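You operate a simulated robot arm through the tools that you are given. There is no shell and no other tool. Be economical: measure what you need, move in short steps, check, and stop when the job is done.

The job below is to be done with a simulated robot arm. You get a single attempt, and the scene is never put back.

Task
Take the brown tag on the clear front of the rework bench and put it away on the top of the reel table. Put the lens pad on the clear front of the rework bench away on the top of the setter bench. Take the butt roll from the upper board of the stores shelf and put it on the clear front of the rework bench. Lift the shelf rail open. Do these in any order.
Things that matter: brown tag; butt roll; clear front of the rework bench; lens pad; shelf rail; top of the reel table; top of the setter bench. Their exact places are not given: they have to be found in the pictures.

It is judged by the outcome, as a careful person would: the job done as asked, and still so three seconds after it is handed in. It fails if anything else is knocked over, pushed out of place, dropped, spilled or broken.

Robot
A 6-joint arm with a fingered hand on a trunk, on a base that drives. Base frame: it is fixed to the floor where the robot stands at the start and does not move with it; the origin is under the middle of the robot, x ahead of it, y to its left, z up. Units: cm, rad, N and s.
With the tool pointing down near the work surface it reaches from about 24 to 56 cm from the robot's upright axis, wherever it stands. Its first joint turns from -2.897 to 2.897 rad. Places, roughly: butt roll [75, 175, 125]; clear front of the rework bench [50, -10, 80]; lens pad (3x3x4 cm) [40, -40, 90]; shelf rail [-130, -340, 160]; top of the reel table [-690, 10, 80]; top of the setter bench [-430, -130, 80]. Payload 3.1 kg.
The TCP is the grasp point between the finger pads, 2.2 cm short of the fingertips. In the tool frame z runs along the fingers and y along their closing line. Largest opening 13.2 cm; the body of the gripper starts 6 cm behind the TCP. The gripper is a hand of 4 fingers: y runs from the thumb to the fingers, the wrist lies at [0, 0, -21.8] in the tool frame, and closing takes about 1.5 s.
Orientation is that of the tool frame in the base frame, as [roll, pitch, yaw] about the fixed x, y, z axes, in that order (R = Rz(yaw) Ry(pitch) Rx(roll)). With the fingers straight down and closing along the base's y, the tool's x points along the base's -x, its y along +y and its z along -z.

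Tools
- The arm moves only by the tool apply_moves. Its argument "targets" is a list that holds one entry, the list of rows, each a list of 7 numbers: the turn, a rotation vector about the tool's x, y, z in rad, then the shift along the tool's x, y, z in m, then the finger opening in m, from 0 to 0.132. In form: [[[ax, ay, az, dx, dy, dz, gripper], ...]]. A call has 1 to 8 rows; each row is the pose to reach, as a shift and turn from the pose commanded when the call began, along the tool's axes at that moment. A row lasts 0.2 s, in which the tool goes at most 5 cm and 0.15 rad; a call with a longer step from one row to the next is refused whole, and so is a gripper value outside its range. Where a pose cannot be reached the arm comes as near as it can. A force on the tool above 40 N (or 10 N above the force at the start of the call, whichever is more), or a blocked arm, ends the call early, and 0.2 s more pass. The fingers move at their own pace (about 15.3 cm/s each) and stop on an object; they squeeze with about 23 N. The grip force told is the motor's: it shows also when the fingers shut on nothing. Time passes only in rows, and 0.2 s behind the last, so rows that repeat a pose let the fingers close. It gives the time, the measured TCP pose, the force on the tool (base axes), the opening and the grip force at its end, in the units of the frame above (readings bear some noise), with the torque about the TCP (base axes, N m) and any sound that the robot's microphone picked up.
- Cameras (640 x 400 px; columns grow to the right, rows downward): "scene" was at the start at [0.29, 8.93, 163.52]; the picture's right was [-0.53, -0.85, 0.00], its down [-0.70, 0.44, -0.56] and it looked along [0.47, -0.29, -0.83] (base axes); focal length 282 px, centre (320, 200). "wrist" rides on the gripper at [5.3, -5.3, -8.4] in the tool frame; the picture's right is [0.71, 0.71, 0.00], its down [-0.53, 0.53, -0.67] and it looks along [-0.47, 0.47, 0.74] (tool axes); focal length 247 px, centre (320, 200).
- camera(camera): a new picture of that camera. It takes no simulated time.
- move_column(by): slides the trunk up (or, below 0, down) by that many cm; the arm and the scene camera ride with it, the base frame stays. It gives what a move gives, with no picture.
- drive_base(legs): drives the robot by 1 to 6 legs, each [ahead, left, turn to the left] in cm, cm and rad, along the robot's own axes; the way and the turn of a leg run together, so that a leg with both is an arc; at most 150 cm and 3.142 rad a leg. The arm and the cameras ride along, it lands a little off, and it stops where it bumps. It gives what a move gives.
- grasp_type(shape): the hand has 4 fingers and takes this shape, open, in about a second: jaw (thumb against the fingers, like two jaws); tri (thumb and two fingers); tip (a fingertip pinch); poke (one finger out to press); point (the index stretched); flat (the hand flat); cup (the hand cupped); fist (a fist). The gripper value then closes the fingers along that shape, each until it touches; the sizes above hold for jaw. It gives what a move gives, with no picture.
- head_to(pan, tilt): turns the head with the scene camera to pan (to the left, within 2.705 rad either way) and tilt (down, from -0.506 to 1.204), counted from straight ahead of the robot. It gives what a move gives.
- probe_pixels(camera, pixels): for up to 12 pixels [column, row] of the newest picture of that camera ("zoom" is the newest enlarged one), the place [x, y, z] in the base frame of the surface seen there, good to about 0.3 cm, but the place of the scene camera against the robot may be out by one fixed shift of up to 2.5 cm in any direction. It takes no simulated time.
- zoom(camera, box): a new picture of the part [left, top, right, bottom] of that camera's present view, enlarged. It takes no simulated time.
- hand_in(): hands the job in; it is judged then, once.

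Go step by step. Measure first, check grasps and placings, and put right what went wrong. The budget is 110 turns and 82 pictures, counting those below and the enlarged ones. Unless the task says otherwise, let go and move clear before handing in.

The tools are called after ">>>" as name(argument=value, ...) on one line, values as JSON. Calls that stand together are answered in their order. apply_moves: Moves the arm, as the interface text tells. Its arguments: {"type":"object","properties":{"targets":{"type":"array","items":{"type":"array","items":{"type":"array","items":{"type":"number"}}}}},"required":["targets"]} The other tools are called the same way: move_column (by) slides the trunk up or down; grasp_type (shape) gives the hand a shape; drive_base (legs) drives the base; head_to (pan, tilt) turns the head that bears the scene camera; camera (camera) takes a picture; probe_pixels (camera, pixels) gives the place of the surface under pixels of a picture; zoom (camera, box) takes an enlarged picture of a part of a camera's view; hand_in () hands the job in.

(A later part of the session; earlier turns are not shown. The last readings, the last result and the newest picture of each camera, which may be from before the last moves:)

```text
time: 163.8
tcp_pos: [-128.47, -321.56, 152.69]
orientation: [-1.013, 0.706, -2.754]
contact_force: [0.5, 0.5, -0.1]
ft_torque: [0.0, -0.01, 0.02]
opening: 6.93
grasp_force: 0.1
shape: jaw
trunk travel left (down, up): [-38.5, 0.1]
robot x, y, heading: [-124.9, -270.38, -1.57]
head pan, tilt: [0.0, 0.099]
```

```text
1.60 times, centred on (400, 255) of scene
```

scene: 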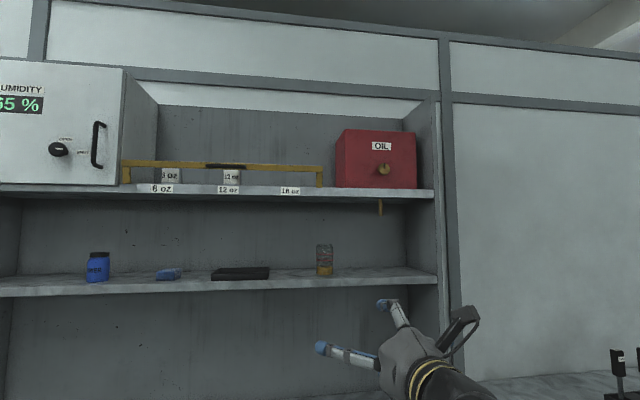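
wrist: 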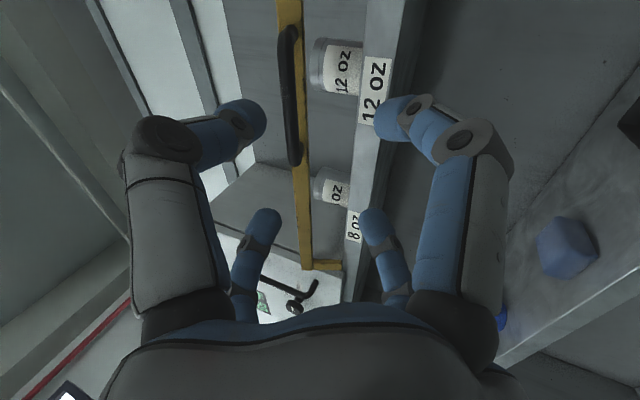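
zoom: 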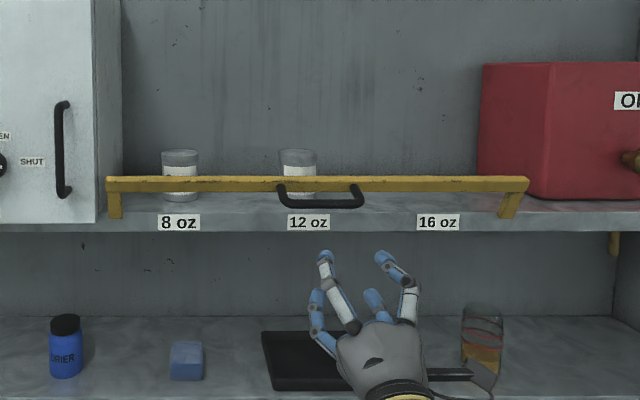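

The pictures show the rail is hinged at its feet and my pull has already swung it partly out (bar now y -334, handle drooping). I tilt the tool downward and close the fingers to press the handle further out and down.

>>> apply_moves(targets=[[[-0.1057, 0.1064, 0.0012, -0.012, -0.012, -0.025, 0.04], [-0.2114, 0.2129, 0.0024, -0.024, -0.024, -0.018, 0.02], [-0.3171, 0.3193, 0.0036, -0.036, -0.036, -0.012, 0], [-0.4228, 0.4257, 0.0048, -0.048, -0.048, -0.006, 0], [-0.5285, 0.5321, 0.006, -0.06, -0.06, 0.002, 0], [-0.6342, 0.6386, 0.0072, -0.0733, -0.073, 0.0141, 0], [-0.7398, 0.745, 0.0084, -0.0733, -0.073, 0.0141, 0], [-0.8455, 0.8514, 0.0096, -0.0733, -0.073, 0.0141, 0]]])

>>> camera(camera="wrist")

```text
time: 165.6
tcp_pos: [-133.75, -315.89, 157.08]
orientation: [-2.491, 0.583, 2.563]
contact_force: [-0.7, -0.5, 0.0]
ft_torque: [0.02, 0.0, -0.01]
opening: 0.0
grasp_force: 22.9
shape: jaw
out of reach, approached as far as the arm can: row 3, 4, 5, 6, 7, 8
trunk travel left (down, up): [-38.5, 0.1]
robot x, y, heading: [-125.14, -270.54, -1.574]
head pan, tilt: [0.0, 0.099]
```

```text
19 pictures are left
```

wrist: 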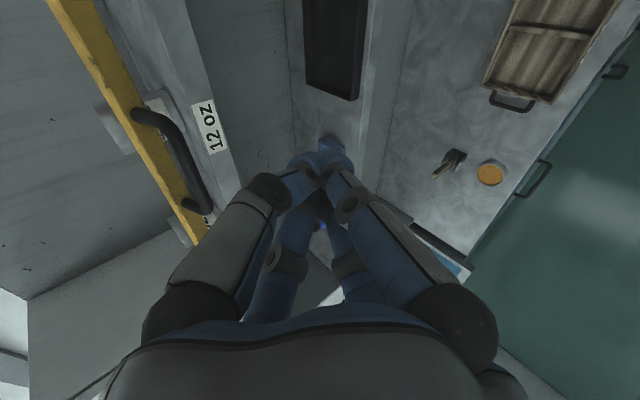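

The arm got the tilt (about 42° down) but not the full position. I move up and toward the handle and re-read the pose.

>>> apply_moves(targets=[[[0, 0, 0, -0.031, -0.006, -0.005, 0], [0, 0, 0, -0.062, -0.012, -0.01, 0], [0, 0, 0, -0.0926, -0.0172, -0.014, 0], [0, 0, 0, -0.0926, -0.0172, -0.014, 0]]])

```text
time: 166.6
tcp_pos: [-133.11, -316.0, 158.5]
orientation: [-2.487, 0.589, 2.572]
contact_force: [-1.2, 0.1, -0.2]
ft_torque: [0.02, -0.02, 0.0]
opening: 0.04
grasp_force: 23.4
shape: jaw
out of reach, approached as far as the arm can: row 1, 2, 3, 4
trunk travel left (down, up): [-38.5, 0.1]
robot x, y, heading: [-125.31, -270.83, -1.574]
head pan, tilt: [0.0, 0.099]
```

That height is out of reach with so much tilt. I lessen the tilt by about 22° without shifting and re-read the pose.

>>> apply_moves(targets=[[[0.0885, -0.0904, -0.0046, 0, 0, 0, 0], [0.177, -0.1809, -0.0091, 0, 0, 0, 0], [0.2656, -0.2713, -0.0137, 0, 0, 0, 0], [0.2656, -0.2713, -0.0137, 0, 0, 0, 0]]])

```text
time: 167.6
tcp_pos: [-134.09, -318.35, 166.16]
orientation: [-2.049, 0.748, 2.842]
contact_force: [-0.6, 0.3, -0.2]
ft_torque: [0.01, -0.02, 0.02]
opening: 0.0
grasp_force: 23.0
shape: jaw
out of reach, approached as far as the arm can: row 1, 2, 3, 4
trunk travel left (down, up): [-38.5, 0.1]
robot x, y, heading: [-125.38, -270.43, -1.575]
head pan, tilt: [0.0, 0.099]
```

The tool is now tilted 20° down at z 166. I drive so the closed fingertips are over the handle, then lower the trunk to press it down.

>>> drive_base(legs=[[12, 5.5, 0]])

>>> camera(camera="wrist")

```text
time: 168.9
tcp_pos: [-128.71, -330.22, 166.26]
orientation: [-2.049, 0.747, 2.841]
contact_force: [0.5, 0.7, 0.0]
ft_torque: [-0.01, 0.02, 0.0]
opening: 0.0
grasp_force: 23.1
shape: jaw
trunk travel left (down, up): [-38.5, 0.1]
robot x, y, heading: [-119.83, -282.4, -1.575]
head pan, tilt: [0.0, 0.099]
```

```text
18 pictures are left
```

wrist: 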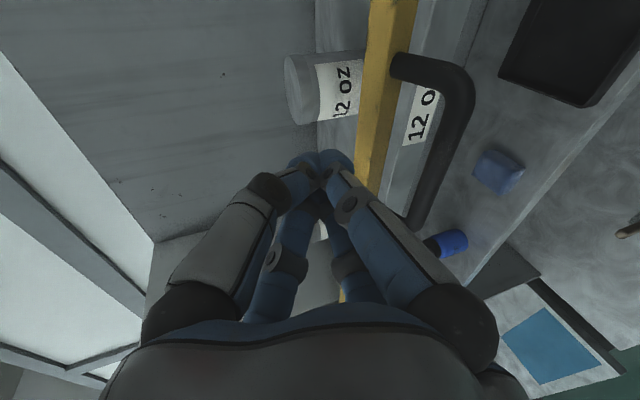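

The fingers are above the bar and handle. I lower the trunk in steps.

>>> move_column(by=-4)

>>> move_column(by=-4)

>>> camera(camera="wrist")

```text
time: 169.7
tcp_pos: [-128.73, -330.2, 162.2]
orientation: [-2.048, 0.746, 2.842]
contact_force: [0.4, 0.0, -0.3]
ft_torque: [-0.03, 0.0, -0.02]
opening: 0.0
grasp_force: 22.7
shape: jaw
trunk travel left (down, up): [-34.5, 4.1]
robot x, y, heading: [-119.74, -282.64, -1.571]
head pan, tilt: [0.0, 0.099]
```

```text
time: 170.5
tcp_pos: [-128.61, -329.92, 158.13]
orientation: [-2.051, 0.747, 2.84]
contact_force: [1.0, 8.8, -4.0]
ft_torque: [0.18, 0.12, 0.07]
opening: 0.02
grasp_force: 22.9
shape: jaw
trunk travel left (down, up): [-30.5, 8.1]
robot x, y, heading: [-119.79, -282.44, -1.574]
head pan, tilt: [0.0, 0.099]
```

```text
17 pictures are left
```

wrist: 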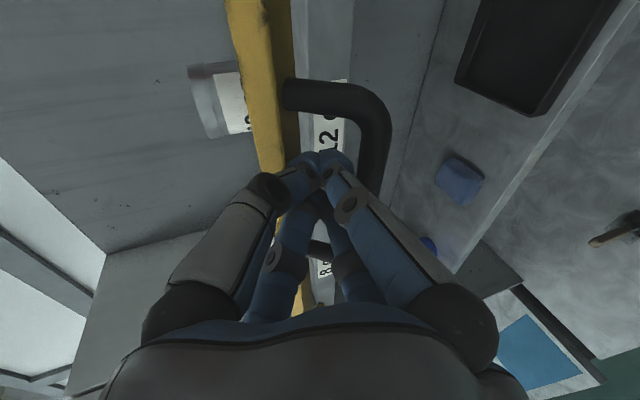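

The fingertips have come down onto the handle, and it appears to be giving way. I keep lowering.

>>> move_column(by=-3)

>>> move_column(by=-3)

>>> camera(camera="scene")

>>> probe_pixels(camera="scene", pixels=[[200, 262], [240, 262], [280, 262], [500, 262], [350, 262]])

```text
time: 171.3
tcp_pos: [-128.64, -329.55, 155.4]
orientation: [-2.045, 0.749, 2.844]
contact_force: [-0.6, 15.0, 1.2]
ft_torque: [-0.43, 0.02, -0.1]
opening: 0.0
grasp_force: 23.0
shape: jaw
trunk travel left (down, up): [-27.5, 11.1]
robot x, y, heading: [-120.09, -282.68, -1.576]
head pan, tilt: [0.0, 0.099]
```

```text
time: 171.9
tcp_pos: [-128.68, -329.59, 153.91]
orientation: [-1.993, 0.756, 2.875]
contact_force: [-2.4, 8.4, 6.0]
ft_torque: [-0.85, -0.26, -0.09]
opening: 0.0
grasp_force: 23.3
shape: jaw
trunk travel left (down, up): [-25.1, 13.4]
robot x, y, heading: [-120.13, -282.6, -1.576]
head pan, tilt: [0.0, 0.099]
stopped: the force on the tool passed its limit (the readings are from after the stop); the commanded pose is now the measured one
```

```text
16 pictures are left
```

scene: 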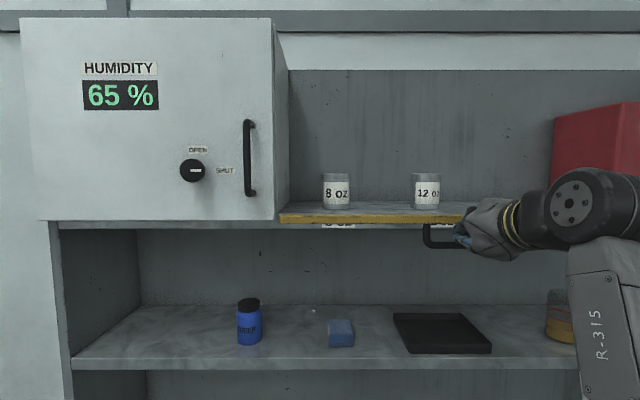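

```text
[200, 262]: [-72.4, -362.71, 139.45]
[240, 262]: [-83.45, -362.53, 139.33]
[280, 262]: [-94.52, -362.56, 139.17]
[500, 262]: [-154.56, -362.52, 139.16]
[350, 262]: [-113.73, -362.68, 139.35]
```

The bar now lies at shelf level (row 218) with its handle hanging below, and motion stopped hard, so the rail seems fully folded. I draw the hand straight back and check.

>>> drive_base(legs=[[-25, 0, 0]])

>>> camera(camera="wrist")

>>> camera(camera="scene")

>>> probe_pixels(camera="wrist", pixels=[[265, 60], [250, 20], [300, 30], [320, 60], [290, 60]])

```text
time: 172.7
tcp_pos: [-128.59, -328.6, 154.14]
orientation: [-1.981, 0.759, 2.885]
contact_force: [-0.1, 0.2, 0.0]
ft_torque: [0.03, 0.01, 0.04]
opening: 0.02
grasp_force: 23.1
shape: jaw
trunk travel left (down, up): [-25.1, 13.4]
robot x, y, heading: [-119.64, -281.28, -1.577]
head pan, tilt: [0.0, 0.099]
stopped in leg 1: the force on the tool passed its limit (the readings are from after the stop); the commanded pose is now the measured one
```

```text
15 pictures are left
```

wrist: 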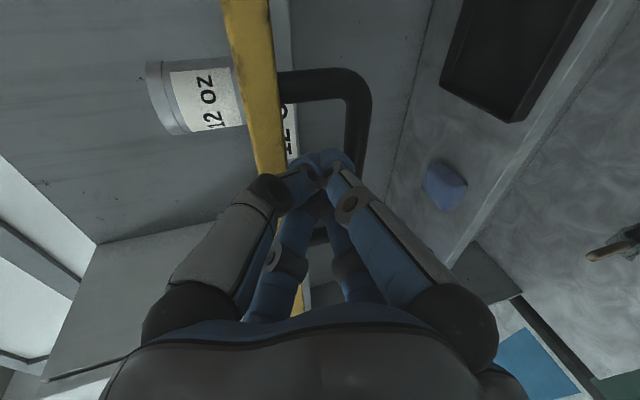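

```text
14 pictures are left
```

scene: 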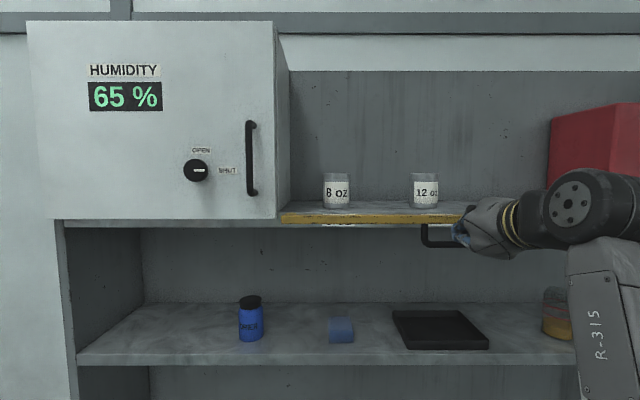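

```text
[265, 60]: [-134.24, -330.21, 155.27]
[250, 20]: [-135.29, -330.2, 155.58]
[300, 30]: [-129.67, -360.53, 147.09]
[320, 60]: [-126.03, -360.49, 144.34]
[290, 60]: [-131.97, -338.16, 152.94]
```

The fingertips are resting in the handle loop and the drive's jerk tripped the limit; the force is now zero. I draw out slowly along the tool axis.

>>> apply_moves(targets=[[[0, 0, 0, 0, 0, -0.006, 0], [0, 0, 0, 0, 0, -0.012, 0], [0, 0, 0, 0, 0, -0.018, 0], [0, 0, 0, 0, 0, -0.026, 0], [0, 0, 0, 0, 0, -0.034, 0], [0, 0, 0, 0, 0, -0.042, 0], [0, 0, 0, 0, 0, -0.05, 0]]])

```text
time: 174.3
tcp_pos: [-128.95, -324.11, 156.13]
orientation: [-1.98, 0.76, 2.884]
contact_force: [-0.4, -0.4, -0.4]
ft_torque: [-0.03, 0.02, -0.02]
opening: 0.02
grasp_force: 23.5
shape: jaw
out of reach, approached as far as the arm can: row 4, 5, 6, 7
trunk travel left (down, up): [-25.1, 13.4]
robot x, y, heading: [-120.09, -281.38, -1.577]
head pan, tilt: [0.0, 0.099]
```

The hand is free. I back away, turn the tool down again and check the rail with one picture.

>>> drive_base(legs=[[-45, 0, 0]])

>>> apply_moves(targets=[[[-0.0469, 0.122, 0.0688, 0.0206, 0.02, 0.0087, 0.02], [-0.0938, 0.244, 0.1376, 0.0413, 0.04, 0.0174, 0.04], [-0.1407, 0.366, 0.2064, 0.0619, 0.06, 0.0261, 0.06], [-0.1876, 0.488, 0.2752, 0.0826, 0.08, 0.0348, 0.08], [-0.2345, 0.61, 0.344, 0.1032, 0.0998, 0.0435, 0.08], [-0.2814, 0.732, 0.4128, 0.1238, 0.1197, 0.0522, 0.08], [-0.3283, 0.854, 0.4816, 0.1445, 0.1397, 0.0609, 0.08], [-0.3752, 0.976, 0.5504, 0.165, 0.159, 0.07, 0.08]]])

>>> apply_moves(targets=[[[-0.0469, 0.122, 0.0688, 0, 0, 0, 0.08], [-0.0938, 0.244, 0.1376, 0, 0, 0, 0.08], [-0.0938, 0.244, 0.1376, 0, 0, 0, 0.08]]])

>>> zoom(camera="scene", box=[180, 100, 500, 300])

```text
time: 177.0
tcp_pos: [-128.69, -279.19, 156.19]
orientation: [-1.979, 0.759, 2.884]
contact_force: [0.0, 0.3, -0.3]
ft_torque: [-0.02, 0.01, 0.01]
opening: 0.0
grasp_force: 22.6
shape: jaw
trunk travel left (down, up): [-25.1, 13.4]
robot x, y, heading: [-119.7, -236.17, -1.568]
head pan, tilt: [0.0, 0.099]
```

```text
time: 178.8
tcp_pos: [-133.32, -280.41, 133.7]
orientation: [-3.134, 0.444, 1.785]
contact_force: [-0.5, -0.9, 1.0]
ft_torque: [-0.02, 0.01, 0.01]
opening: 7.97
grasp_force: 0.0
shape: jaw
out of reach, approached as far as the arm can: row 2, 3, 4, 5, 6, 7, 8
trunk travel left (down, up): [-25.1, 13.4]
robot x, y, heading: [-119.86, -236.37, -1.57]
head pan, tilt: [0.0, 0.099]
```

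```text
time: 179.6
tcp_pos: [-132.52, -282.87, 127.13]
orientation: [3.013, 0.299, 1.673]
contact_force: [0.9, 0.8, 0.3]
ft_torque: [-0.02, -0.01, 0.01]
opening: 7.98
grasp_force: 0.0
shape: jaw
out of reach, approached as far as the arm can: row 1, 2, 3
trunk travel left (down, up): [-25.1, 13.4]
robot x, y, heading: [-119.78, -236.44, -1.57]
head pan, tilt: [0.0, 0.099]
```

```text
2.00 times, centred on (340, 200) of scene
```

zoom: 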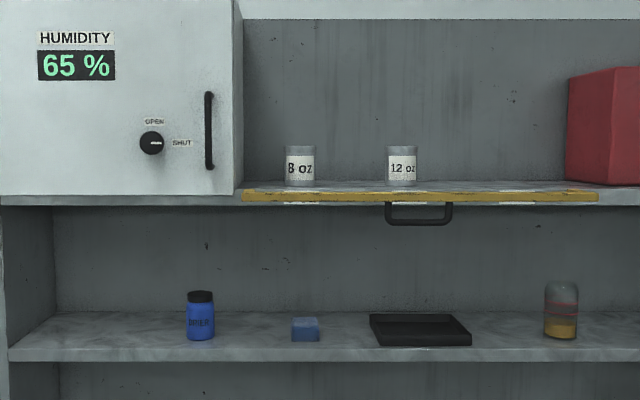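

The rail is folded fully open, and the jars are undisturbed. I lower the arm so the tool can point straight down, then drive back to the rework bench for the tag.

>>> apply_moves(targets=[[[0, 0, 0, 0, 0, 0.04, 0.08], [0, 0, 0, 0, 0, 0.08, 0.08], [0, 0, 0, 0, 0, 0.12, 0.08], [0, 0, 0, 0, 0, 0.16, 0.08], [0, 0, 0, 0, 0, 0.18, 0.08], [0, 0, 0, 0, 0, 0.18, 0.08]]])

```text
time: 181.0
tcp_pos: [-132.37, -283.69, 126.19]
orientation: [3.014, 0.297, 1.677]
contact_force: [-0.5, 0.6, -0.3]
ft_torque: [-0.01, 0.03, 0.0]
opening: 7.96
grasp_force: 0.0
shape: jaw
out of reach, approached as far as the arm can: row 1, 2, 3, 4, 5, 6
trunk travel left (down, up): [-25.1, 13.4]
robot x, y, heading: [-119.45, -236.55, -1.573]
head pan, tilt: [0.0, 0.099]
```

The arm stays short of straight-down (pitch 0.3). I try reaching farther forward to free the posture.

>>> apply_moves(targets=[[[0, 0, 0, -0.04, 0, 0, 0.08], [0, 0, 0, -0.08, 0, 0, 0.08], [0, 0, 0, -0.08, 0, 0, 0.08]]])

```text
time: 181.8
tcp_pos: [-132.31, -283.96, 126.03]
orientation: [3.009, 0.302, 1.673]
contact_force: [0.9, -0.2, -0.4]
ft_torque: [0.06, 0.0, 0.03]
opening: 7.98
grasp_force: 0.0
shape: jaw
out of reach, approached as far as the arm can: row 1, 2, 3
trunk travel left (down, up): [-25.1, 13.4]
robot x, y, heading: [-119.61, -236.02, -1.57]
head pan, tilt: [0.0, 0.099]
```

A joint limit seems to bind on this path. I retrace the turn up to the level pose, then will roll the hand square first and pitch down.

>>> apply_moves(targets=[[[0.0469, -0.122, -0.0688, 0, 0, -0.045, 0.08], [0.0938, -0.244, -0.1376, 0, 0, -0.09, 0.08], [0.1407, -0.366, -0.2064, 0, 0, -0.135, 0.08], [0.1876, -0.488, -0.2752, 0, 0, -0.18, 0.08], [0.2345, -0.61, -0.344, 0, 0, -0.225, 0.08], [0.2814, -0.732, -0.4128, 0, 0, -0.27, 0.08], [0.3283, -0.854, -0.4816, 0, 0, -0.315, 0.08], [0.3752, -0.976, -0.5504, 0, 0, -0.36, 0.08]]])

>>> apply_moves(targets=[[[0.0469, -0.122, -0.0688, 0, 0, 0, 0.08], [0.0938, -0.244, -0.1376, 0, 0, 0, 0.08], [0.0938, -0.244, -0.1376, 0, 0, 0, 0.08]]])

```text
time: 183.6
tcp_pos: [-136.93, -272.76, 155.74]
orientation: [-2.026, 0.997, 2.866]
contact_force: [-0.2, 1.1, -0.6]
ft_torque: [0.01, -0.01, -0.01]
opening: 7.97
grasp_force: 0.1
shape: jaw
out of reach, approached as far as the arm can: row 1, 2, 5, 6, 7, 8
trunk travel left (down, up): [-25.1, 13.4]
robot x, y, heading: [-119.6, -236.46, -1.573]
head pan, tilt: [0.0, 0.099]
```

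```text
time: 184.4
tcp_pos: [-136.84, -272.79, 155.64]
orientation: [-1.553, 0.915, -2.955]
contact_force: [0.1, 0.1, 0.0]
ft_torque: [-0.02, -0.05, 0.02]
opening: 7.97
grasp_force: 0.0
shape: jaw
trunk travel left (down, up): [-25.1, 13.4]
robot x, y, heading: [-119.9, -236.28, -1.574]
head pan, tilt: [0.0, 0.099]
```

The arm is back in reach, level. Now I roll the hand square and pitch it down while lowering.

>>> apply_moves(targets=[[[0, 0, 0.131, 0, 0, 0, 0.08], [0, 0, 0.262, 0, 0, 0, 0.08], [0, 0, 0.394, 0, 0, 0, 0.08], [0, 0, 0.525, 0, 0, 0, 0.08], [0, 0, 0.656, 0, 0, 0, 0.08]]])

>>> apply_moves(targets=[[[0, 0.147, 0, 0.045, 0, 0.01, 0.08], [0, 0.294, 0, 0.09, 0, 0.02, 0.08], [0, 0.441, 0, 0.135, 0, 0.03, 0.08], [0, 0.588, 0, 0.18, 0, 0.04, 0.08], [0, 0.735, 0, 0.225, 0, 0.05, 0.08], [0, 0.882, 0, 0.27, 0, 0.06, 0.08], [0, 1.029, 0, 0.315, 0, 0.07, 0.08], [0, 1.176, 0, 0.36, 0, 0.08, 0.08]]])

>>> apply_moves(targets=[[[0, 0.135, 0, 0, 0, 0, 0.08], [0, 0.27, 0, 0, 0, 0, 0.08], [0, 0.395, 0, 0, 0, 0, 0.08], [0, 0.395, 0, 0, 0, 0, 0.08]]])

```text
time: 185.6
tcp_pos: [-136.8, -272.8, 155.68]
orientation: [0.234, 1.56, -1.164]
contact_force: [-0.6, -1.1, -0.2]
ft_torque: [-0.01, 0.01, 0.0]
opening: 7.97
grasp_force: 0.1
shape: jaw
trunk travel left (down, up): [-25.1, 13.4]
robot x, y, heading: [-119.5, -236.44, -1.57]
head pan, tilt: [0.0, 0.099]
```

```text
time: 187.4
tcp_pos: [-135.98, -280.88, 119.19]
orientation: [3.131, 0.413, 1.745]
contact_force: [-1.1, -0.5, -0.5]
ft_torque: [-0.01, -0.02, 0.0]
opening: 7.99
grasp_force: 0.1
shape: jaw
out of reach, approached as far as the arm can: row 8
trunk travel left (down, up): [-25.1, 13.4]
robot x, y, heading: [-119.82, -236.49, -1.568]
head pan, tilt: [0.0, 0.099]
```

```text
time: 188.4
tcp_pos: [-137.34, -280.22, 119.8]
orientation: [2.952, 0.213, 1.73]
contact_force: [-0.8, -0.4, 0.8]
ft_torque: [-0.01, 0.01, -0.02]
opening: 7.97
grasp_force: 0.1
shape: jaw
out of reach, approached as far as the arm can: row 1, 2, 3, 4
trunk travel left (down, up): [-25.1, 13.4]
robot x, y, heading: [-119.83, -236.3, -1.573]
head pan, tilt: [0.0, 0.099]
```

The pitch stops about 0.2 rad short; I lower the hand further to gain reach.

>>> apply_moves(targets=[[[0, 0, 0, 0, 0, 0.04, 0.08], [0, 0, 0, 0, 0, 0.08, 0.08], [0, 0, 0, -0.03, 0, 0.11, 0.08], [0, 0, 0, -0.05, 0, 0.11, 0.08], [0, 0, 0, -0.05, 0, 0.11, 0.08]]])

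```text
time: 189.6
tcp_pos: [-134.19, -286.95, 110.21]
orientation: [2.948, 0.214, 1.731]
contact_force: [-1.0, 0.7, 0.0]
ft_torque: [-0.01, 0.0, 0.0]
opening: 7.96
grasp_force: 0.0
shape: jaw
trunk travel left (down, up): [-25.1, 13.4]
robot x, y, heading: [-119.79, -236.2, -1.571]
head pan, tilt: [0.0, 0.099]
```

The pose is now in reach and its orientation is only a small turn from straight down. I correct it.

>>> apply_moves(targets=[[[0.07, 0.066, 0.06, 0, 0, 0, 0.08], [0.14, 0.132, 0.12, 0, 0, 0, 0.08], [0.2096, 0.1976, 0.1798, 0, 0, 0, 0.08], [0.2096, 0.1976, 0.1798, 0, 0, 0, 0.08]]])

```text
time: 190.6
tcp_pos: [-134.15, -285.26, 108.67]
orientation: [2.912, 0.158, 1.59]
contact_force: [0.9, -0.2, 0.2]
ft_torque: [0.0, 0.01, -0.02]
opening: 7.97
grasp_force: 0.1
shape: jaw
out of reach, approached as far as the arm can: row 1, 2, 3, 4
trunk travel left (down, up): [-25.1, 13.4]
robot x, y, heading: [-119.51, -236.03, -1.572]
head pan, tilt: [0.0, 0.099]
```

A sideways lean remains while the arm is swung to the right of centre. I bring the hand to straight ahead (+x 13 cm).

>>> apply_moves(targets=[[[0, 0, 0, 0, 0.045, 0, 0.08], [0, 0, 0, 0, 0.09, 0, 0.08], [0, 0, 0, 0, 0.13, 0.01, 0.08], [0.08, 0.05, 0, 0, 0.13, 0.02, 0.08], [0.16, 0.1, 0, 0, 0.13, 0.03, 0.08], [0.23, 0.158, 0, 0, 0.13, 0.03, 0.08], [0.23, 0.158, 0, 0, 0.13, 0.03, 0.08]]])

```text
time: 192.2
tcp_pos: [-121.21, -284.35, 110.69]
orientation: [2.901, 0.161, 1.589]
contact_force: [0.4, -0.8, 0.7]
ft_torque: [-0.01, 0.03, -0.02]
opening: 7.96
grasp_force: 0.1
shape: jaw
out of reach, approached as far as the arm can: row 4, 5, 6, 7
trunk travel left (down, up): [-25.1, 13.4]
robot x, y, heading: [-119.69, -236.17, -1.571]
head pan, tilt: [0.0, 0.099]
```

Translation works but that last tilt is bound by a joint limit. I test whether turning the hand about its axis frees it.

>>> apply_moves(targets=[[[0, 0, -0.15, 0, 0, 0, 0.08], [0, 0, -0.3, 0, 0, 0, 0.08], [0, 0, -0.45, 0, 0, 0, 0.08], [0, 0, -0.6, 0, 0, 0, 0.08], [0, 0, -0.6, 0, 0, 0, 0.08]]])

```text
time: 193.4
tcp_pos: [-121.02, -284.58, 110.75]
orientation: [3.033, 0.269, 2.194]
contact_force: [0.3, 0.1, 0.4]
ft_torque: [-0.01, -0.03, 0.02]
opening: 7.96
grasp_force: 0.0
shape: jaw
trunk travel left (down, up): [-25.1, 13.4]
robot x, y, heading: [-119.59, -236.68, -1.572]
head pan, tilt: [0.0, 0.099]
```

That turn was reachable. Now I correct the remaining tilt from here.

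>>> apply_moves(targets=[[[0.053, 0.135, 0, 0, 0, 0, 0.08], [0.106, 0.27, 0, 0, 0, 0, 0.08], [0.106, 0.27, 0, 0, 0, 0, 0.08]]])

```text
time: 194.2
tcp_pos: [-121.11, -284.54, 110.87]
orientation: [3.035, 0.266, 2.195]
contact_force: [-0.8, -0.4, -0.1]
ft_torque: [-0.03, -0.01, 0.03]
opening: 7.99
grasp_force: 0.0
shape: jaw
out of reach, approached as far as the arm can: row 1, 2, 3
trunk travel left (down, up): [-25.1, 13.4]
robot x, y, heading: [-119.82, -236.11, -1.572]
head pan, tilt: [0.0, 0.099]
```

The lock is likely wrist joint 4 at its limit (flipped past the aligned pose). I unwind it: turn back, raise, and pitch the hand up past level, so I can then come down straight in the arm's plane.

>>> apply_moves(targets=[[[0, 0, 0.15, 0, 0, -0.04, 0.08], [0, 0, 0.3, 0, 0, -0.08, 0.08], [0, 0, 0.45, 0, 0, -0.12, 0.08], [0, 0, 0.6, 0, 0, -0.16, 0.08], [0, 0, 0.6, 0, 0, -0.2, 0.08]]])

>>> apply_moves(targets=[[[0, -0.147, 0, 0, 0, -0.02, 0.08], [0, -0.294, 0, 0, 0, -0.04, 0.08], [0, -0.441, 0, 0, 0, -0.06, 0.08], [0, -0.588, 0, 0, 0, -0.08, 0.08], [0, -0.735, 0, 0, 0, -0.1, 0.08], [0, -0.882, 0, 0, 0, -0.12, 0.08], [0, -1.029, 0, 0, 0, -0.14, 0.08], [0, -1.176, 0, 0, 0, -0.16, 0.08]]])

>>> apply_moves(targets=[[[0, -0.147, 0, 0, 0, 0, 0.08], [0, -0.294, 0, 0, 0, 0, 0.08], [0, -0.441, 0, 0, 0, 0, 0.08], [0, -0.588, 0, 0, 0, 0, 0.08], [0, -0.735, 0, 0, 0, 0, 0.08], [0, -0.882, 0, 0, 0, 0, 0.08], [0, -0.882, 0, 0, 0, 0, 0.08]]])

```text
time: 195.4
tcp_pos: [-125.69, -280.24, 128.69]
orientation: [2.9, 0.158, 1.586]
contact_force: [-0.2, -0.4, -0.1]
ft_torque: [-0.02, 0.05, 0.0]
opening: 7.98
grasp_force: 0.0
shape: jaw
out of reach, approached as far as the arm can: row 5
trunk travel left (down, up): [-25.1, 13.4]
robot x, y, heading: [-119.84, -236.25, -1.572]
head pan, tilt: [0.0, 0.099]
```

```text
time: 197.2
tcp_pos: [-129.55, -277.89, 143.97]
orientation: [2.323, 1.246, 0.836]
contact_force: [-0.1, -0.2, 0.3]
ft_torque: [0.01, -0.03, 0.02]
opening: 7.97
grasp_force: 0.0
shape: jaw
trunk travel left (down, up): [-25.1, 13.4]
robot x, y, heading: [-119.76, -236.24, -1.574]
head pan, tilt: [0.0, 0.099]
```

```text
time: 198.8
tcp_pos: [-129.45, -277.85, 143.97]
orientation: [0.378, 0.881, -1.214]
contact_force: [-0.4, -0.6, 0.7]
ft_torque: [0.01, -0.01, 0.0]
opening: 7.97
grasp_force: 0.1
shape: jaw
trunk travel left (down, up): [-25.1, 13.4]
robot x, y, heading: [-119.82, -235.92, -1.576]
head pan, tilt: [0.0, 0.099]
```

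All reachable now, with the hand up-tilted 36°. I square it in the arm's plane and then pitch straight down while lowering.

>>> apply_moves(targets=[[[-0.048, 0.002, -0.111, 0.004, 0.02, -0.002, 0.08], [-0.0965, 0.0035, -0.2245, 0.008, 0.04, -0.004, 0.08], [-0.0965, 0.0035, -0.2245, 0.0115, 0.0504, -0.005, 0.08], [-0.0965, 0.0035, -0.2245, 0.0115, 0.0504, -0.005, 0.08]]])

>>> apply_moves(targets=[[[0, 0.147, 0, 0.016, 0, -0.012, 0.08], [0, 0.294, 0, 0.032, 0, -0.024, 0.08], [0, 0.441, 0, 0.048, 0, -0.036, 0.08], [0, 0.588, 0, 0.064, 0, -0.048, 0.08], [0, 0.735, 0, 0.08, 0, -0.06, 0.08], [0, 0.882, 0, 0.096, 0, -0.072, 0.08], [0, 1.029, 0, 0.112, 0, -0.084, 0.08], [0, 1.176, 0, 0.128, 0, -0.096, 0.08]]])

>>> apply_moves(targets=[[[0, 0.147, 0, 0.0216, 0, 0.0127, 0.08], [0, 0.294, 0, 0.0432, 0, 0.0254, 0.08], [0, 0.441, 0, 0.0648, 0, 0.0381, 0.08], [0, 0.588, 0, 0.0864, 0, 0.0508, 0.08], [0, 0.735, 0, 0.108, 0, 0.0635, 0.08], [0, 0.882, 0, 0.1296, 0, 0.0762, 0.08], [0, 1.029, 0, 0.1296, 0, 0.0762, 0.08], [0, 1.039, 0, 0.1296, 0, 0.0762, 0.08]]])

```text
time: 199.8
tcp_pos: [-124.38, -277.99, 144.1]
orientation: [0.002, 0.928, -1.573]
contact_force: [0.2, 0.2, 0.0]
ft_torque: [0.0, 0.01, -0.01]
opening: 7.95
grasp_force: 0.0
shape: jaw
trunk travel left (down, up): [-25.1, 13.4]
robot x, y, heading: [-119.58, -236.21, -1.573]
head pan, tilt: [0.0, 0.099]
```

```text
time: 201.6
tcp_pos: [-124.35, -278.06, 127.97]
orientation: [-3.14, 1.036, 1.57]
contact_force: [-0.5, -0.6, 0.4]
ft_torque: [0.05, 0.02, -0.04]
opening: 7.99
grasp_force: 0.1
shape: jaw
trunk travel left (down, up): [-25.1, 13.4]
robot x, y, heading: [-119.76, -236.43, -1.572]
head pan, tilt: [0.0, 0.099]
```

```text
time: 203.4
tcp_pos: [-124.26, -276.22, 109.02]
orientation: [2.907, 0.108, 1.558]
contact_force: [0.2, -0.2, -0.3]
ft_torque: [0.03, 0.0, 0.03]
opening: 7.98
grasp_force: 0.0
shape: jaw
out of reach, approached as far as the arm can: row 2, 3, 4, 5, 6, 7, 8
trunk travel left (down, up): [-25.1, 13.4]
robot x, y, heading: [-120.06, -236.37, -1.568]
head pan, tilt: [0.0, 0.099]
```

It ended at the same lean (roll 2.907), so the wrist flipped again on crossing. I try once more, this time crossing with the hand directly in front of the robot's axis; first back up past level.

>>> apply_moves(targets=[[[0, 0, 0, 0, 0, -0.045, 0.08], [0, 0, 0, 0, 0, -0.09, 0.08], [0, 0, 0, 0, 0, -0.135, 0.08], [0, 0, 0, 0, 0, -0.16, 0.08]]])

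>>> apply_moves(targets=[[[0, -0.147, 0, 0, 0, -0.02, 0.08], [0, -0.294, 0, 0, 0, -0.04, 0.08], [0, -0.441, 0, 0, 0, -0.06, 0.08], [0, -0.588, 0, 0, 0, -0.08, 0.08], [0, -0.735, 0, 0, 0, -0.1, 0.08], [0, -0.882, 0, 0, 0, -0.12, 0.08], [0, -1.029, 0, 0, 0, -0.14, 0.08], [0, -1.176, 0, 0, 0, -0.16, 0.08]]])

>>> apply_moves(targets=[[[0, -0.147, 0, 0, 0, 0, 0.08], [0, -0.294, 0, 0, 0, 0, 0.08], [0, -0.441, 0, 0, 0, 0, 0.08], [0, -0.588, 0, 0, 0, 0, 0.08], [0, -0.735, 0, 0, 0, 0, 0.08], [0, -0.882, 0, 0, 0, 0, 0.08], [0, -0.882, 0, 0, 0, 0, 0.08]]])

```text
time: 204.4
tcp_pos: [-128.16, -274.52, 124.66]
orientation: [2.888, 0.117, 1.556]
contact_force: [-0.8, -1.1, 0.2]
ft_torque: [-0.01, 0.03, -0.01]
opening: 7.96
grasp_force: 0.1
shape: jaw
trunk travel left (down, up): [-25.1, 13.4]
robot x, y, heading: [-119.91, -236.01, -1.573]
head pan, tilt: [0.0, 0.099]
```

```text
time: 206.2
tcp_pos: [-131.71, -272.83, 139.95]
orientation: [2.436, 1.21, 0.911]
contact_force: [0.2, -0.8, -0.4]
ft_torque: [-0.03, 0.03, 0.0]
opening: 7.95
grasp_force: 0.1
shape: jaw
trunk travel left (down, up): [-25.1, 13.4]
robot x, y, heading: [-119.65, -236.54, -1.571]
head pan, tilt: [0.0, 0.099]
```

```text
time: 207.8
tcp_pos: [-131.73, -272.63, 139.92]
orientation: [0.393, 0.934, -1.236]
contact_force: [-0.5, -1.0, -0.3]
ft_torque: [0.03, -0.01, -0.02]
opening: 7.98
grasp_force: 0.0
shape: jaw
trunk travel left (down, up): [-25.1, 13.4]
robot x, y, heading: [-120.0, -235.99, -1.575]
head pan, tilt: [0.0, 0.099]
```

Up-tilted and reachable again. I square it directly in front of the axis and pitch down once more.

>>> apply_moves(targets=[[[-0.039, 0.006, -0.065, 0.0077, 0.0383, -0.0046, 0.08], [-0.078, 0.012, -0.13, 0.0154, 0.0766, -0.0093, 0.08], [-0.116, 0.0175, -0.196, 0.023, 0.1149, -0.0139, 0.08], [-0.116, 0.0175, -0.196, 0.023, 0.1149, -0.0139, 0.08]]])

>>> apply_moves(targets=[[[0, 0.147, 0, 0.015, 0, -0.0099, 0.08], [0, 0.294, 0, 0.03, 0, -0.0198, 0.08], [0, 0.441, 0, 0.045, 0, -0.0297, 0.08], [0, 0.588, 0, 0.06, 0, -0.0396, 0.08], [0, 0.735, 0, 0.075, 0, -0.0495, 0.08], [0, 0.882, 0, 0.09, 0, -0.0594, 0.08], [0, 1.029, 0, 0.105, 0, -0.0693, 0.08], [0, 1.176, 0, 0.12, 0, -0.0792, 0.08]]])

>>> apply_moves(targets=[[[0, 0.14, 0, 0.0166, 0, 0.0112, 0.08], [0, 0.28, 0, 0.0332, 0, 0.0224, 0.08], [0, 0.42, 0, 0.0498, 0, 0.0336, 0.08], [0, 0.56, 0, 0.0664, 0, 0.0448, 0.08], [0, 0.7, 0, 0.083, 0, 0.056, 0.08], [0, 0.84, 0, 0.0996, 0, 0.0672, 0.08], [0, 0.975, 0, 0.0996, 0, 0.0672, 0.08], [0, 0.975, 0, 0.0996, 0, 0.0672, 0.08]]])

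```text
time: 208.8
tcp_pos: [-119.99, -272.73, 140.09]
orientation: [0.008, 0.989, -1.568]
contact_force: [-0.7, 0.8, -0.1]
ft_torque: [-0.02, -0.01, 0.0]
opening: 7.97
grasp_force: 0.1
shape: jaw
trunk travel left (down, up): [-25.1, 13.4]
robot x, y, heading: [-119.67, -235.9, -1.565]
head pan, tilt: [0.0, 0.099]
```

```text
time: 210.6
tcp_pos: [-119.81, -272.64, 125.62]
orientation: [3.134, 0.973, 1.566]
contact_force: [-0.4, 0.2, 0.6]
ft_torque: [-0.02, -0.01, -0.03]
opening: 7.95
grasp_force: 0.0
shape: jaw
trunk travel left (down, up): [-25.1, 13.4]
robot x, y, heading: [-119.54, -236.14, -1.574]
head pan, tilt: [0.0, 0.099]
```

```text
time: 212.4
tcp_pos: [-119.7, -272.63, 113.62]
orientation: [3.139, 0.002, 1.571]
contact_force: [0.1, 0.6, 0.4]
ft_torque: [-0.02, 0.01, 0.0]
opening: 7.97
grasp_force: 0.1
shape: jaw
trunk travel left (down, up): [-25.1, 13.4]
robot x, y, heading: [-120.11, -236.18, -1.565]
head pan, tilt: [0.0, 0.099]
```

The tool points straight down again. I drive back to the rework bench in front of the brown tag and look with the wrist camera.

>>> drive_base(legs=[[0, 0, 1.571], [60, 0, 0], [0, 150, 0], [0, 65.5, 0], [61, 0, 0]])

>>> camera(camera="wrist")

```text
time: 232.9
tcp_pos: [44.72, -23.78, 113.43]
orientation: [3.137, -0.001, 3.116]
contact_force: [-0.6, -0.5, -0.4]
ft_torque: [0.01, 0.03, -0.04]
opening: 7.98
grasp_force: 0.0
shape: jaw
trunk travel left (down, up): [-25.1, 13.4]
robot x, y, heading: [7.91, -22.91, -0.027]
head pan, tilt: [0.0, 0.099]
```

```text
12 pictures are left
```

wrist: 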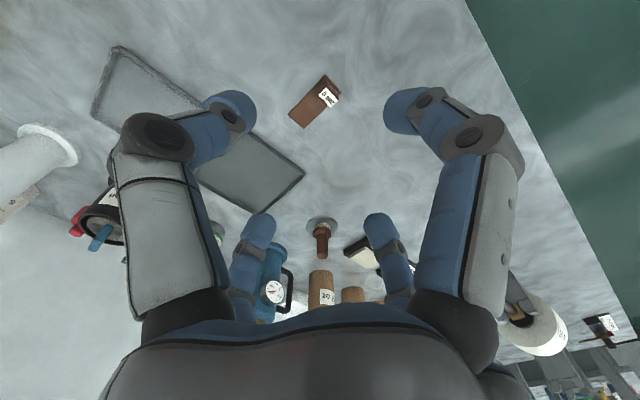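

>>> probe_pixels(camera="wrist", pixels=[[293, 114], [304, 126], [327, 76], [340, 88], [326, 96], [330, 103], [318, 88], [310, 100], [300, 112], [334, 95]])

```text
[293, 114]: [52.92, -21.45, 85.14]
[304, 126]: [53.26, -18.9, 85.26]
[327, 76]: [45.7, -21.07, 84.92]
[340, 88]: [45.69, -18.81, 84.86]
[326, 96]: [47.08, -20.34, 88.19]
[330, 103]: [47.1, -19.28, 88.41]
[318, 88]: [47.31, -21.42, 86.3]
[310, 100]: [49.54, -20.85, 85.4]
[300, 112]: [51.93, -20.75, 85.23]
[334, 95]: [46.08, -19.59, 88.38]
```

The tag's upright stub is at about (46.6,-20.1) with top z 88.4, and the plate runs to x 53. I move over the stub, go down to z ≈ 88 and close.

>>> apply_moves(targets=[[[0, 0, 0, -0.009, 0.019, 0.04, 0.08], [0, 0, 0, -0.018, 0.0375, 0.08, 0.08], [0, 0, 0, -0.018, 0.0375, 0.125, 0.07], [0, 0, 0, -0.018, 0.0375, 0.17, 0.07], [0, 0, 0, -0.018, 0.0375, 0.21, 0.07], [0, 0, 0, -0.018, 0.0375, 0.24, 0.07], [0, 0, 0, -0.018, 0.0375, 0.254, 0.07]]])

>>> apply_moves(targets=[[[0, 0, 0, 0, 0, 0, 0.04], [0, 0, 0, 0, 0, 0, 0.01], [0, 0, 0, 0, 0, 0, 0.0], [0, 0, 0, 0, 0, 0, 0.0], [0, 0, 0, 0, 0, 0, 0.0]]])

>>> apply_moves(targets=[[[0, 0, 0, 0, 0, -0.02, 0.0], [0, 0, 0, 0, 0, -0.06, 0.0], [0, 0, 0, 0, 0, -0.1, 0.0], [0, 0, 0, 0, 0, -0.14, 0.0], [0, 0, 0, 0, 0, -0.18, 0.0], [0, 0, 0, 0, 0, -0.22, 0.0], [0, 0, 0, 0, 0, -0.25, 0.0], [0, 0, 0, 0, 0, -0.25, 0.0]]])

>>> camera(camera="wrist")

```text
time: 234.5
tcp_pos: [46.3, -20.08, 88.0]
orientation: [3.136, -0.001, 3.116]
contact_force: [0.0, 0.4, 0.1]
ft_torque: [-0.02, 0.01, 0.05]
opening: 7.04
grasp_force: 0.0
shape: jaw
trunk travel left (down, up): [-25.1, 13.4]
robot x, y, heading: [8.38, -22.67, -0.029]
head pan, tilt: [0.0, 0.099]
```

```text
time: 235.7
tcp_pos: [46.3, -20.23, 88.13]
orientation: [3.138, -0.001, 3.115]
contact_force: [0.4, 0.3, 0.0]
ft_torque: [0.02, 0.04, 0.03]
opening: 1.46
grasp_force: 23.1
shape: jaw
trunk travel left (down, up): [-25.1, 13.4]
robot x, y, heading: [8.03, -22.85, -0.027]
head pan, tilt: [0.0, 0.099]
```

```text
time: 237.5
tcp_pos: [46.28, -20.2, 113.27]
orientation: [3.138, 0.001, 3.116]
contact_force: [0.2, -0.2, -0.6]
ft_torque: [-0.01, 0.03, -0.01]
opening: 1.45
grasp_force: 22.8
shape: jaw
trunk travel left (down, up): [-25.1, 13.4]
robot x, y, heading: [8.02, -22.89, -0.024]
head pan, tilt: [0.0, 0.099]
```

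```text
11 pictures are left
```

wrist: 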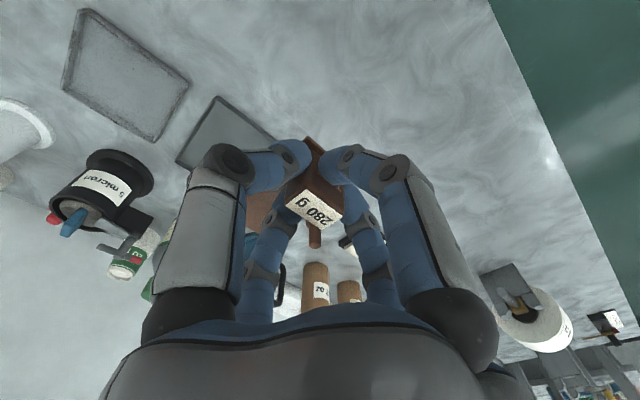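

The tag is held (opening 1.45, "280 g" visible). I drive backward the same way round to the corridor between the setter bench and the second machine.

>>> drive_base(legs=[[-68, 0, 0.026], [0, -140, 0], [0, -64, 0], [-140, 0, 0], [-150, 0, 0]])

>>> drive_base(legs=[[-150, 0, 0], [-20, 0, 0]])

```text
time: 264.6
tcp_pos: [-313.22, -217.68, 113.26]
orientation: [3.139, 0.001, 3.123]
contact_force: [0.7, -0.3, -0.6]
ft_torque: [0.01, -0.01, -0.01]
opening: 1.46
grasp_force: 22.4
shape: jaw
trunk travel left (down, up): [-25.1, 13.4]
robot x, y, heading: [-351.27, -221.18, -0.017]
head pan, tilt: [0.0, 0.099]
```

```text
time: 273.2
tcp_pos: [-483.22, -214.26, 113.26]
orientation: [3.138, 0.0, 3.114]
contact_force: [-0.4, -0.8, -0.5]
ft_torque: [-0.01, -0.02, 0.01]
opening: 1.46
grasp_force: 23.4
shape: jaw
trunk travel left (down, up): [-25.1, 13.4]
robot x, y, heading: [-521.39, -217.28, -0.023]
head pan, tilt: [0.0, 0.099]
```

I am in the corridor at (-521,-217). I move up it to y ≈ -65 and look toward the far end of the second machine.

>>> drive_base(legs=[[0, 150, 0.02]])

>>> head_to(pan=2.3, tilt=0.35)

>>> camera(camera="scene")

>>> probe_pixels(camera="scene", pixels=[[150, 180], [180, 250], [220, 230], [320, 250], [400, 250], [260, 200], [330, 200], [200, 180], [100, 200], [450, 230], [280, 180], [380, 180]])

```text
time: 280.6
tcp_pos: [-480.32, -64.61, 113.27]
orientation: [3.139, -0.001, 3.132]
contact_force: [-0.7, -0.1, -0.2]
ft_torque: [0.01, 0.0, -0.05]
opening: 1.47
grasp_force: 23.3
shape: jaw
trunk travel left (down, up): [-25.1, 13.4]
robot x, y, heading: [-518.34, -68.23, -0.016]
head pan, tilt: [0.0, 0.099]
```

```text
time: 282.7
tcp_pos: [-480.38, -64.82, 113.18]
orientation: [3.138, -0.001, 3.131]
contact_force: [-0.7, 0.2, -0.5]
ft_torque: [0.03, 0.01, 0.01]
opening: 1.48
grasp_force: 23.0
shape: jaw
trunk travel left (down, up): [-25.1, 13.4]
robot x, y, heading: [-518.47, -68.13, -0.009]
head pan, tilt: [2.3, 0.351]
```

```text
10 pictures are left
```

scene: 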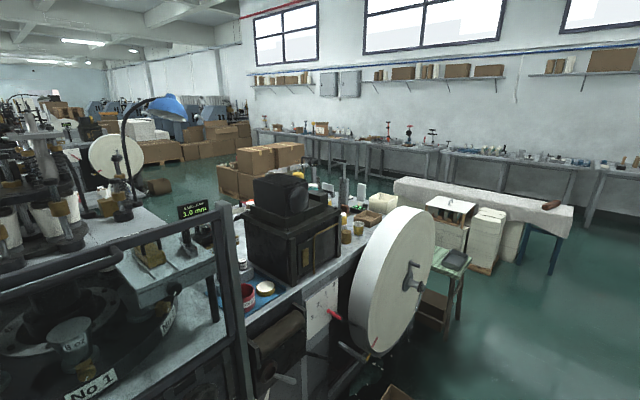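

```text
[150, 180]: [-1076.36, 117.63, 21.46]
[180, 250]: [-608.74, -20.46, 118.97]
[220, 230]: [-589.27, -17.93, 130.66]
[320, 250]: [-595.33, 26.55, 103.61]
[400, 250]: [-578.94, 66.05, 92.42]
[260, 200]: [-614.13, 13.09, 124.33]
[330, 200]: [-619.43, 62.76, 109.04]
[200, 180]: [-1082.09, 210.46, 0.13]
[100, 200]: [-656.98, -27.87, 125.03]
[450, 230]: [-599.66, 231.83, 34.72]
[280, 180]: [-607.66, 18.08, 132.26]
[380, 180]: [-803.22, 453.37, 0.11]
```

Beyond the big reel there is a table top with bottles and cans, likely the reel table. I probe the reel edge, floor boxes and table top for a safe way round.

>>> probe_pixels(camera="scene", pixels=[[432, 260], [395, 393], [466, 262], [440, 318], [520, 265], [370, 245], [345, 240], [300, 282], [375, 215], [330, 300], [500, 272], [405, 200]])

>>> zoom(camera="scene", box=[210, 160, 450, 310])

```text
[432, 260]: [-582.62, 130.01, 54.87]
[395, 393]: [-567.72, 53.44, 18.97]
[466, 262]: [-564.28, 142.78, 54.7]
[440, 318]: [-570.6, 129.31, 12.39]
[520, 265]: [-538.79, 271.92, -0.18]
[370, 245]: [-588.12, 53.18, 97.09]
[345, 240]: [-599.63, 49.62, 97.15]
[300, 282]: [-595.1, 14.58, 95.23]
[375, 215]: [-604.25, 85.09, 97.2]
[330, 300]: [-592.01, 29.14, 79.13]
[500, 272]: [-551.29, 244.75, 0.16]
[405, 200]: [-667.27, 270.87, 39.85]
```

```text
2.67 times, centred on (330, 235) of scene
```

zoom: 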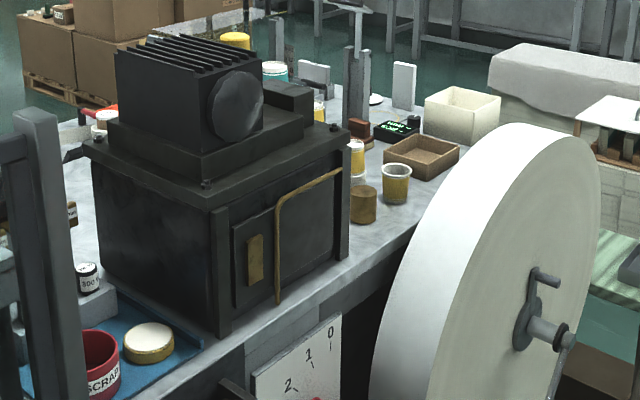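

I probe around where the reel table should appear (near column 195, row 205).

>>> probe_pixels(camera="scene", pixels=[[165, 205], [180, 195], [210, 192], [228, 198], [150, 200], [240, 196], [155, 187], [170, 225], [140, 225], [225, 185], [270, 160], [228, 215]])

>>> zoom(camera="scene", box=[60, 120, 260, 245])

```text
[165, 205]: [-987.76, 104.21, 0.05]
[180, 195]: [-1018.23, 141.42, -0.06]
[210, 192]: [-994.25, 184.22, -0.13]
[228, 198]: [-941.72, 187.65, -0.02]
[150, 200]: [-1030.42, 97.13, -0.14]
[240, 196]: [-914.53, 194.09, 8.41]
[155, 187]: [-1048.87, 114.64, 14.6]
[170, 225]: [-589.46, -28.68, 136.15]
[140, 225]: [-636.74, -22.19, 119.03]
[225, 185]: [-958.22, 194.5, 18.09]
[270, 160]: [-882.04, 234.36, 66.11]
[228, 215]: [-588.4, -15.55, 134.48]
```

```text
3.20 times, centred on (160, 182) of scene
```

zoom: 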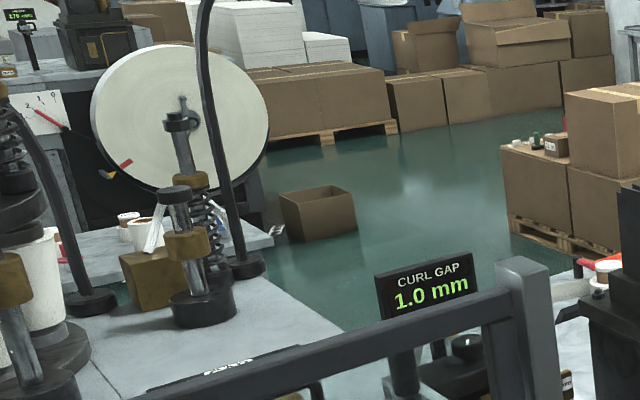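

A slab with cups shows behind the machine, at zoom (240,240). I probe it.

>>> probe_pixels(camera="zoom", pixels=[[235, 245], [268, 240], [262, 232], [110, 245], [220, 260], [100, 275], [330, 330], [240, 310]])

```text
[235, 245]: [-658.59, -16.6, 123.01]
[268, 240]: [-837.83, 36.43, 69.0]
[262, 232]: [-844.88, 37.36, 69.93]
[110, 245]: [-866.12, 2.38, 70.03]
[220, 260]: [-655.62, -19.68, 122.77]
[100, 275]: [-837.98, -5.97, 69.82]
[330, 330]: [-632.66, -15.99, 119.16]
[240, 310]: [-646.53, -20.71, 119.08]
```

The slab belongs to a third machine, so the reel table must stand right behind the second one. I drive on up the corridor to y ≈ 185 and look back past the machine's end for the table and a way through.

>>> drive_base(legs=[[6, 130, 0.01], [0, 122, 0]])

>>> head_to(pan=-2.65, tilt=0.5)

>>> camera(camera="scene")

```text
time: 285.8
tcp_pos: [-477.69, -19.95, 113.2]
orientation: [-3.137, 0.001, 3.13]
contact_force: [-1.0, 1.0, -0.8]
ft_torque: [-0.05, 0.02, -0.01]
opening: 1.45
grasp_force: 23.0
shape: jaw
trunk travel left (down, up): [-25.1, 13.4]
robot x, y, heading: [-515.69, -23.78, -0.014]
head pan, tilt: [2.3, 0.351]
stopped in leg 1: the robot was blocked; the commanded pose is now the measured one
```

```text
time: 289.7
tcp_pos: [-477.76, -20.63, 113.11]
orientation: [3.138, 0.001, 3.13]
contact_force: [0.6, -1.3, 0.0]
ft_torque: [0.03, -0.04, -0.02]
opening: 1.46
grasp_force: 22.5
shape: jaw
trunk travel left (down, up): [-25.1, 13.4]
robot x, y, heading: [-516.07, -23.57, -0.01]
head pan, tilt: [-2.649, 0.499]
```

```text
7 pictures are left
```

scene: 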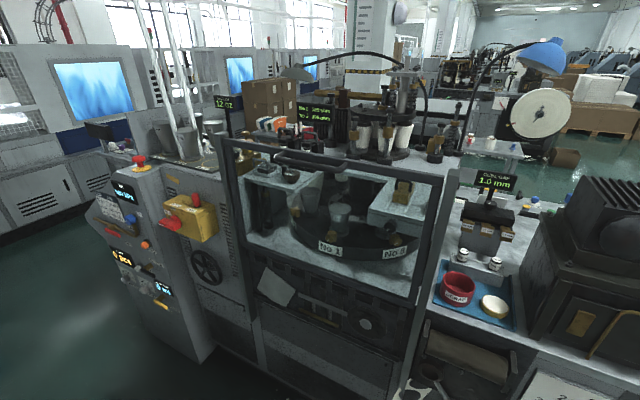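

The robot was stopped at y -24, likely by the scrap pile on the floor. The picture looks over the machine; I probe for a surface near z 85 behind it.

>>> probe_pixels(camera="scene", pixels=[[548, 172], [520, 165], [550, 195], [575, 185], [535, 205], [470, 152], [510, 150], [450, 230], [500, 215], [560, 210], [610, 170], [440, 150]])

>>> zoom(camera="scene", box=[400, 100, 640, 250])

```text
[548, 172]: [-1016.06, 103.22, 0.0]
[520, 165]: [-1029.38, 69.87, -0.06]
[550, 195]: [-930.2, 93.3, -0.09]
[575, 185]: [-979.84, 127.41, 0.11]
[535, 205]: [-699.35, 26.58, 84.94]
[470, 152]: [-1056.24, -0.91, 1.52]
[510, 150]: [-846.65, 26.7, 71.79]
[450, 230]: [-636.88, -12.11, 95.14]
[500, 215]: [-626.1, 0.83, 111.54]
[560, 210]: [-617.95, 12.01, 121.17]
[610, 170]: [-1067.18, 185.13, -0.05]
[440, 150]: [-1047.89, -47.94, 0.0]
```

```text
2.67 times, centred on (520, 175) of scene
```

zoom: 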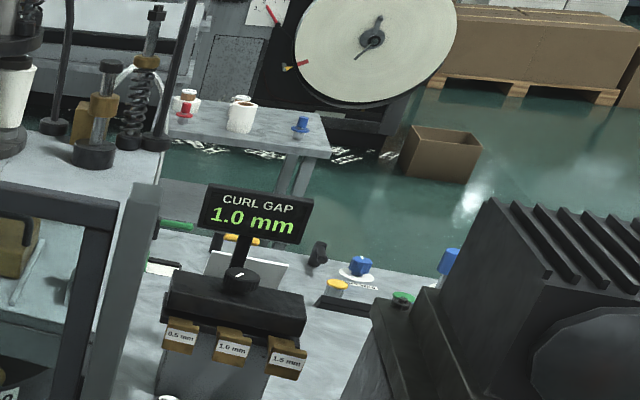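

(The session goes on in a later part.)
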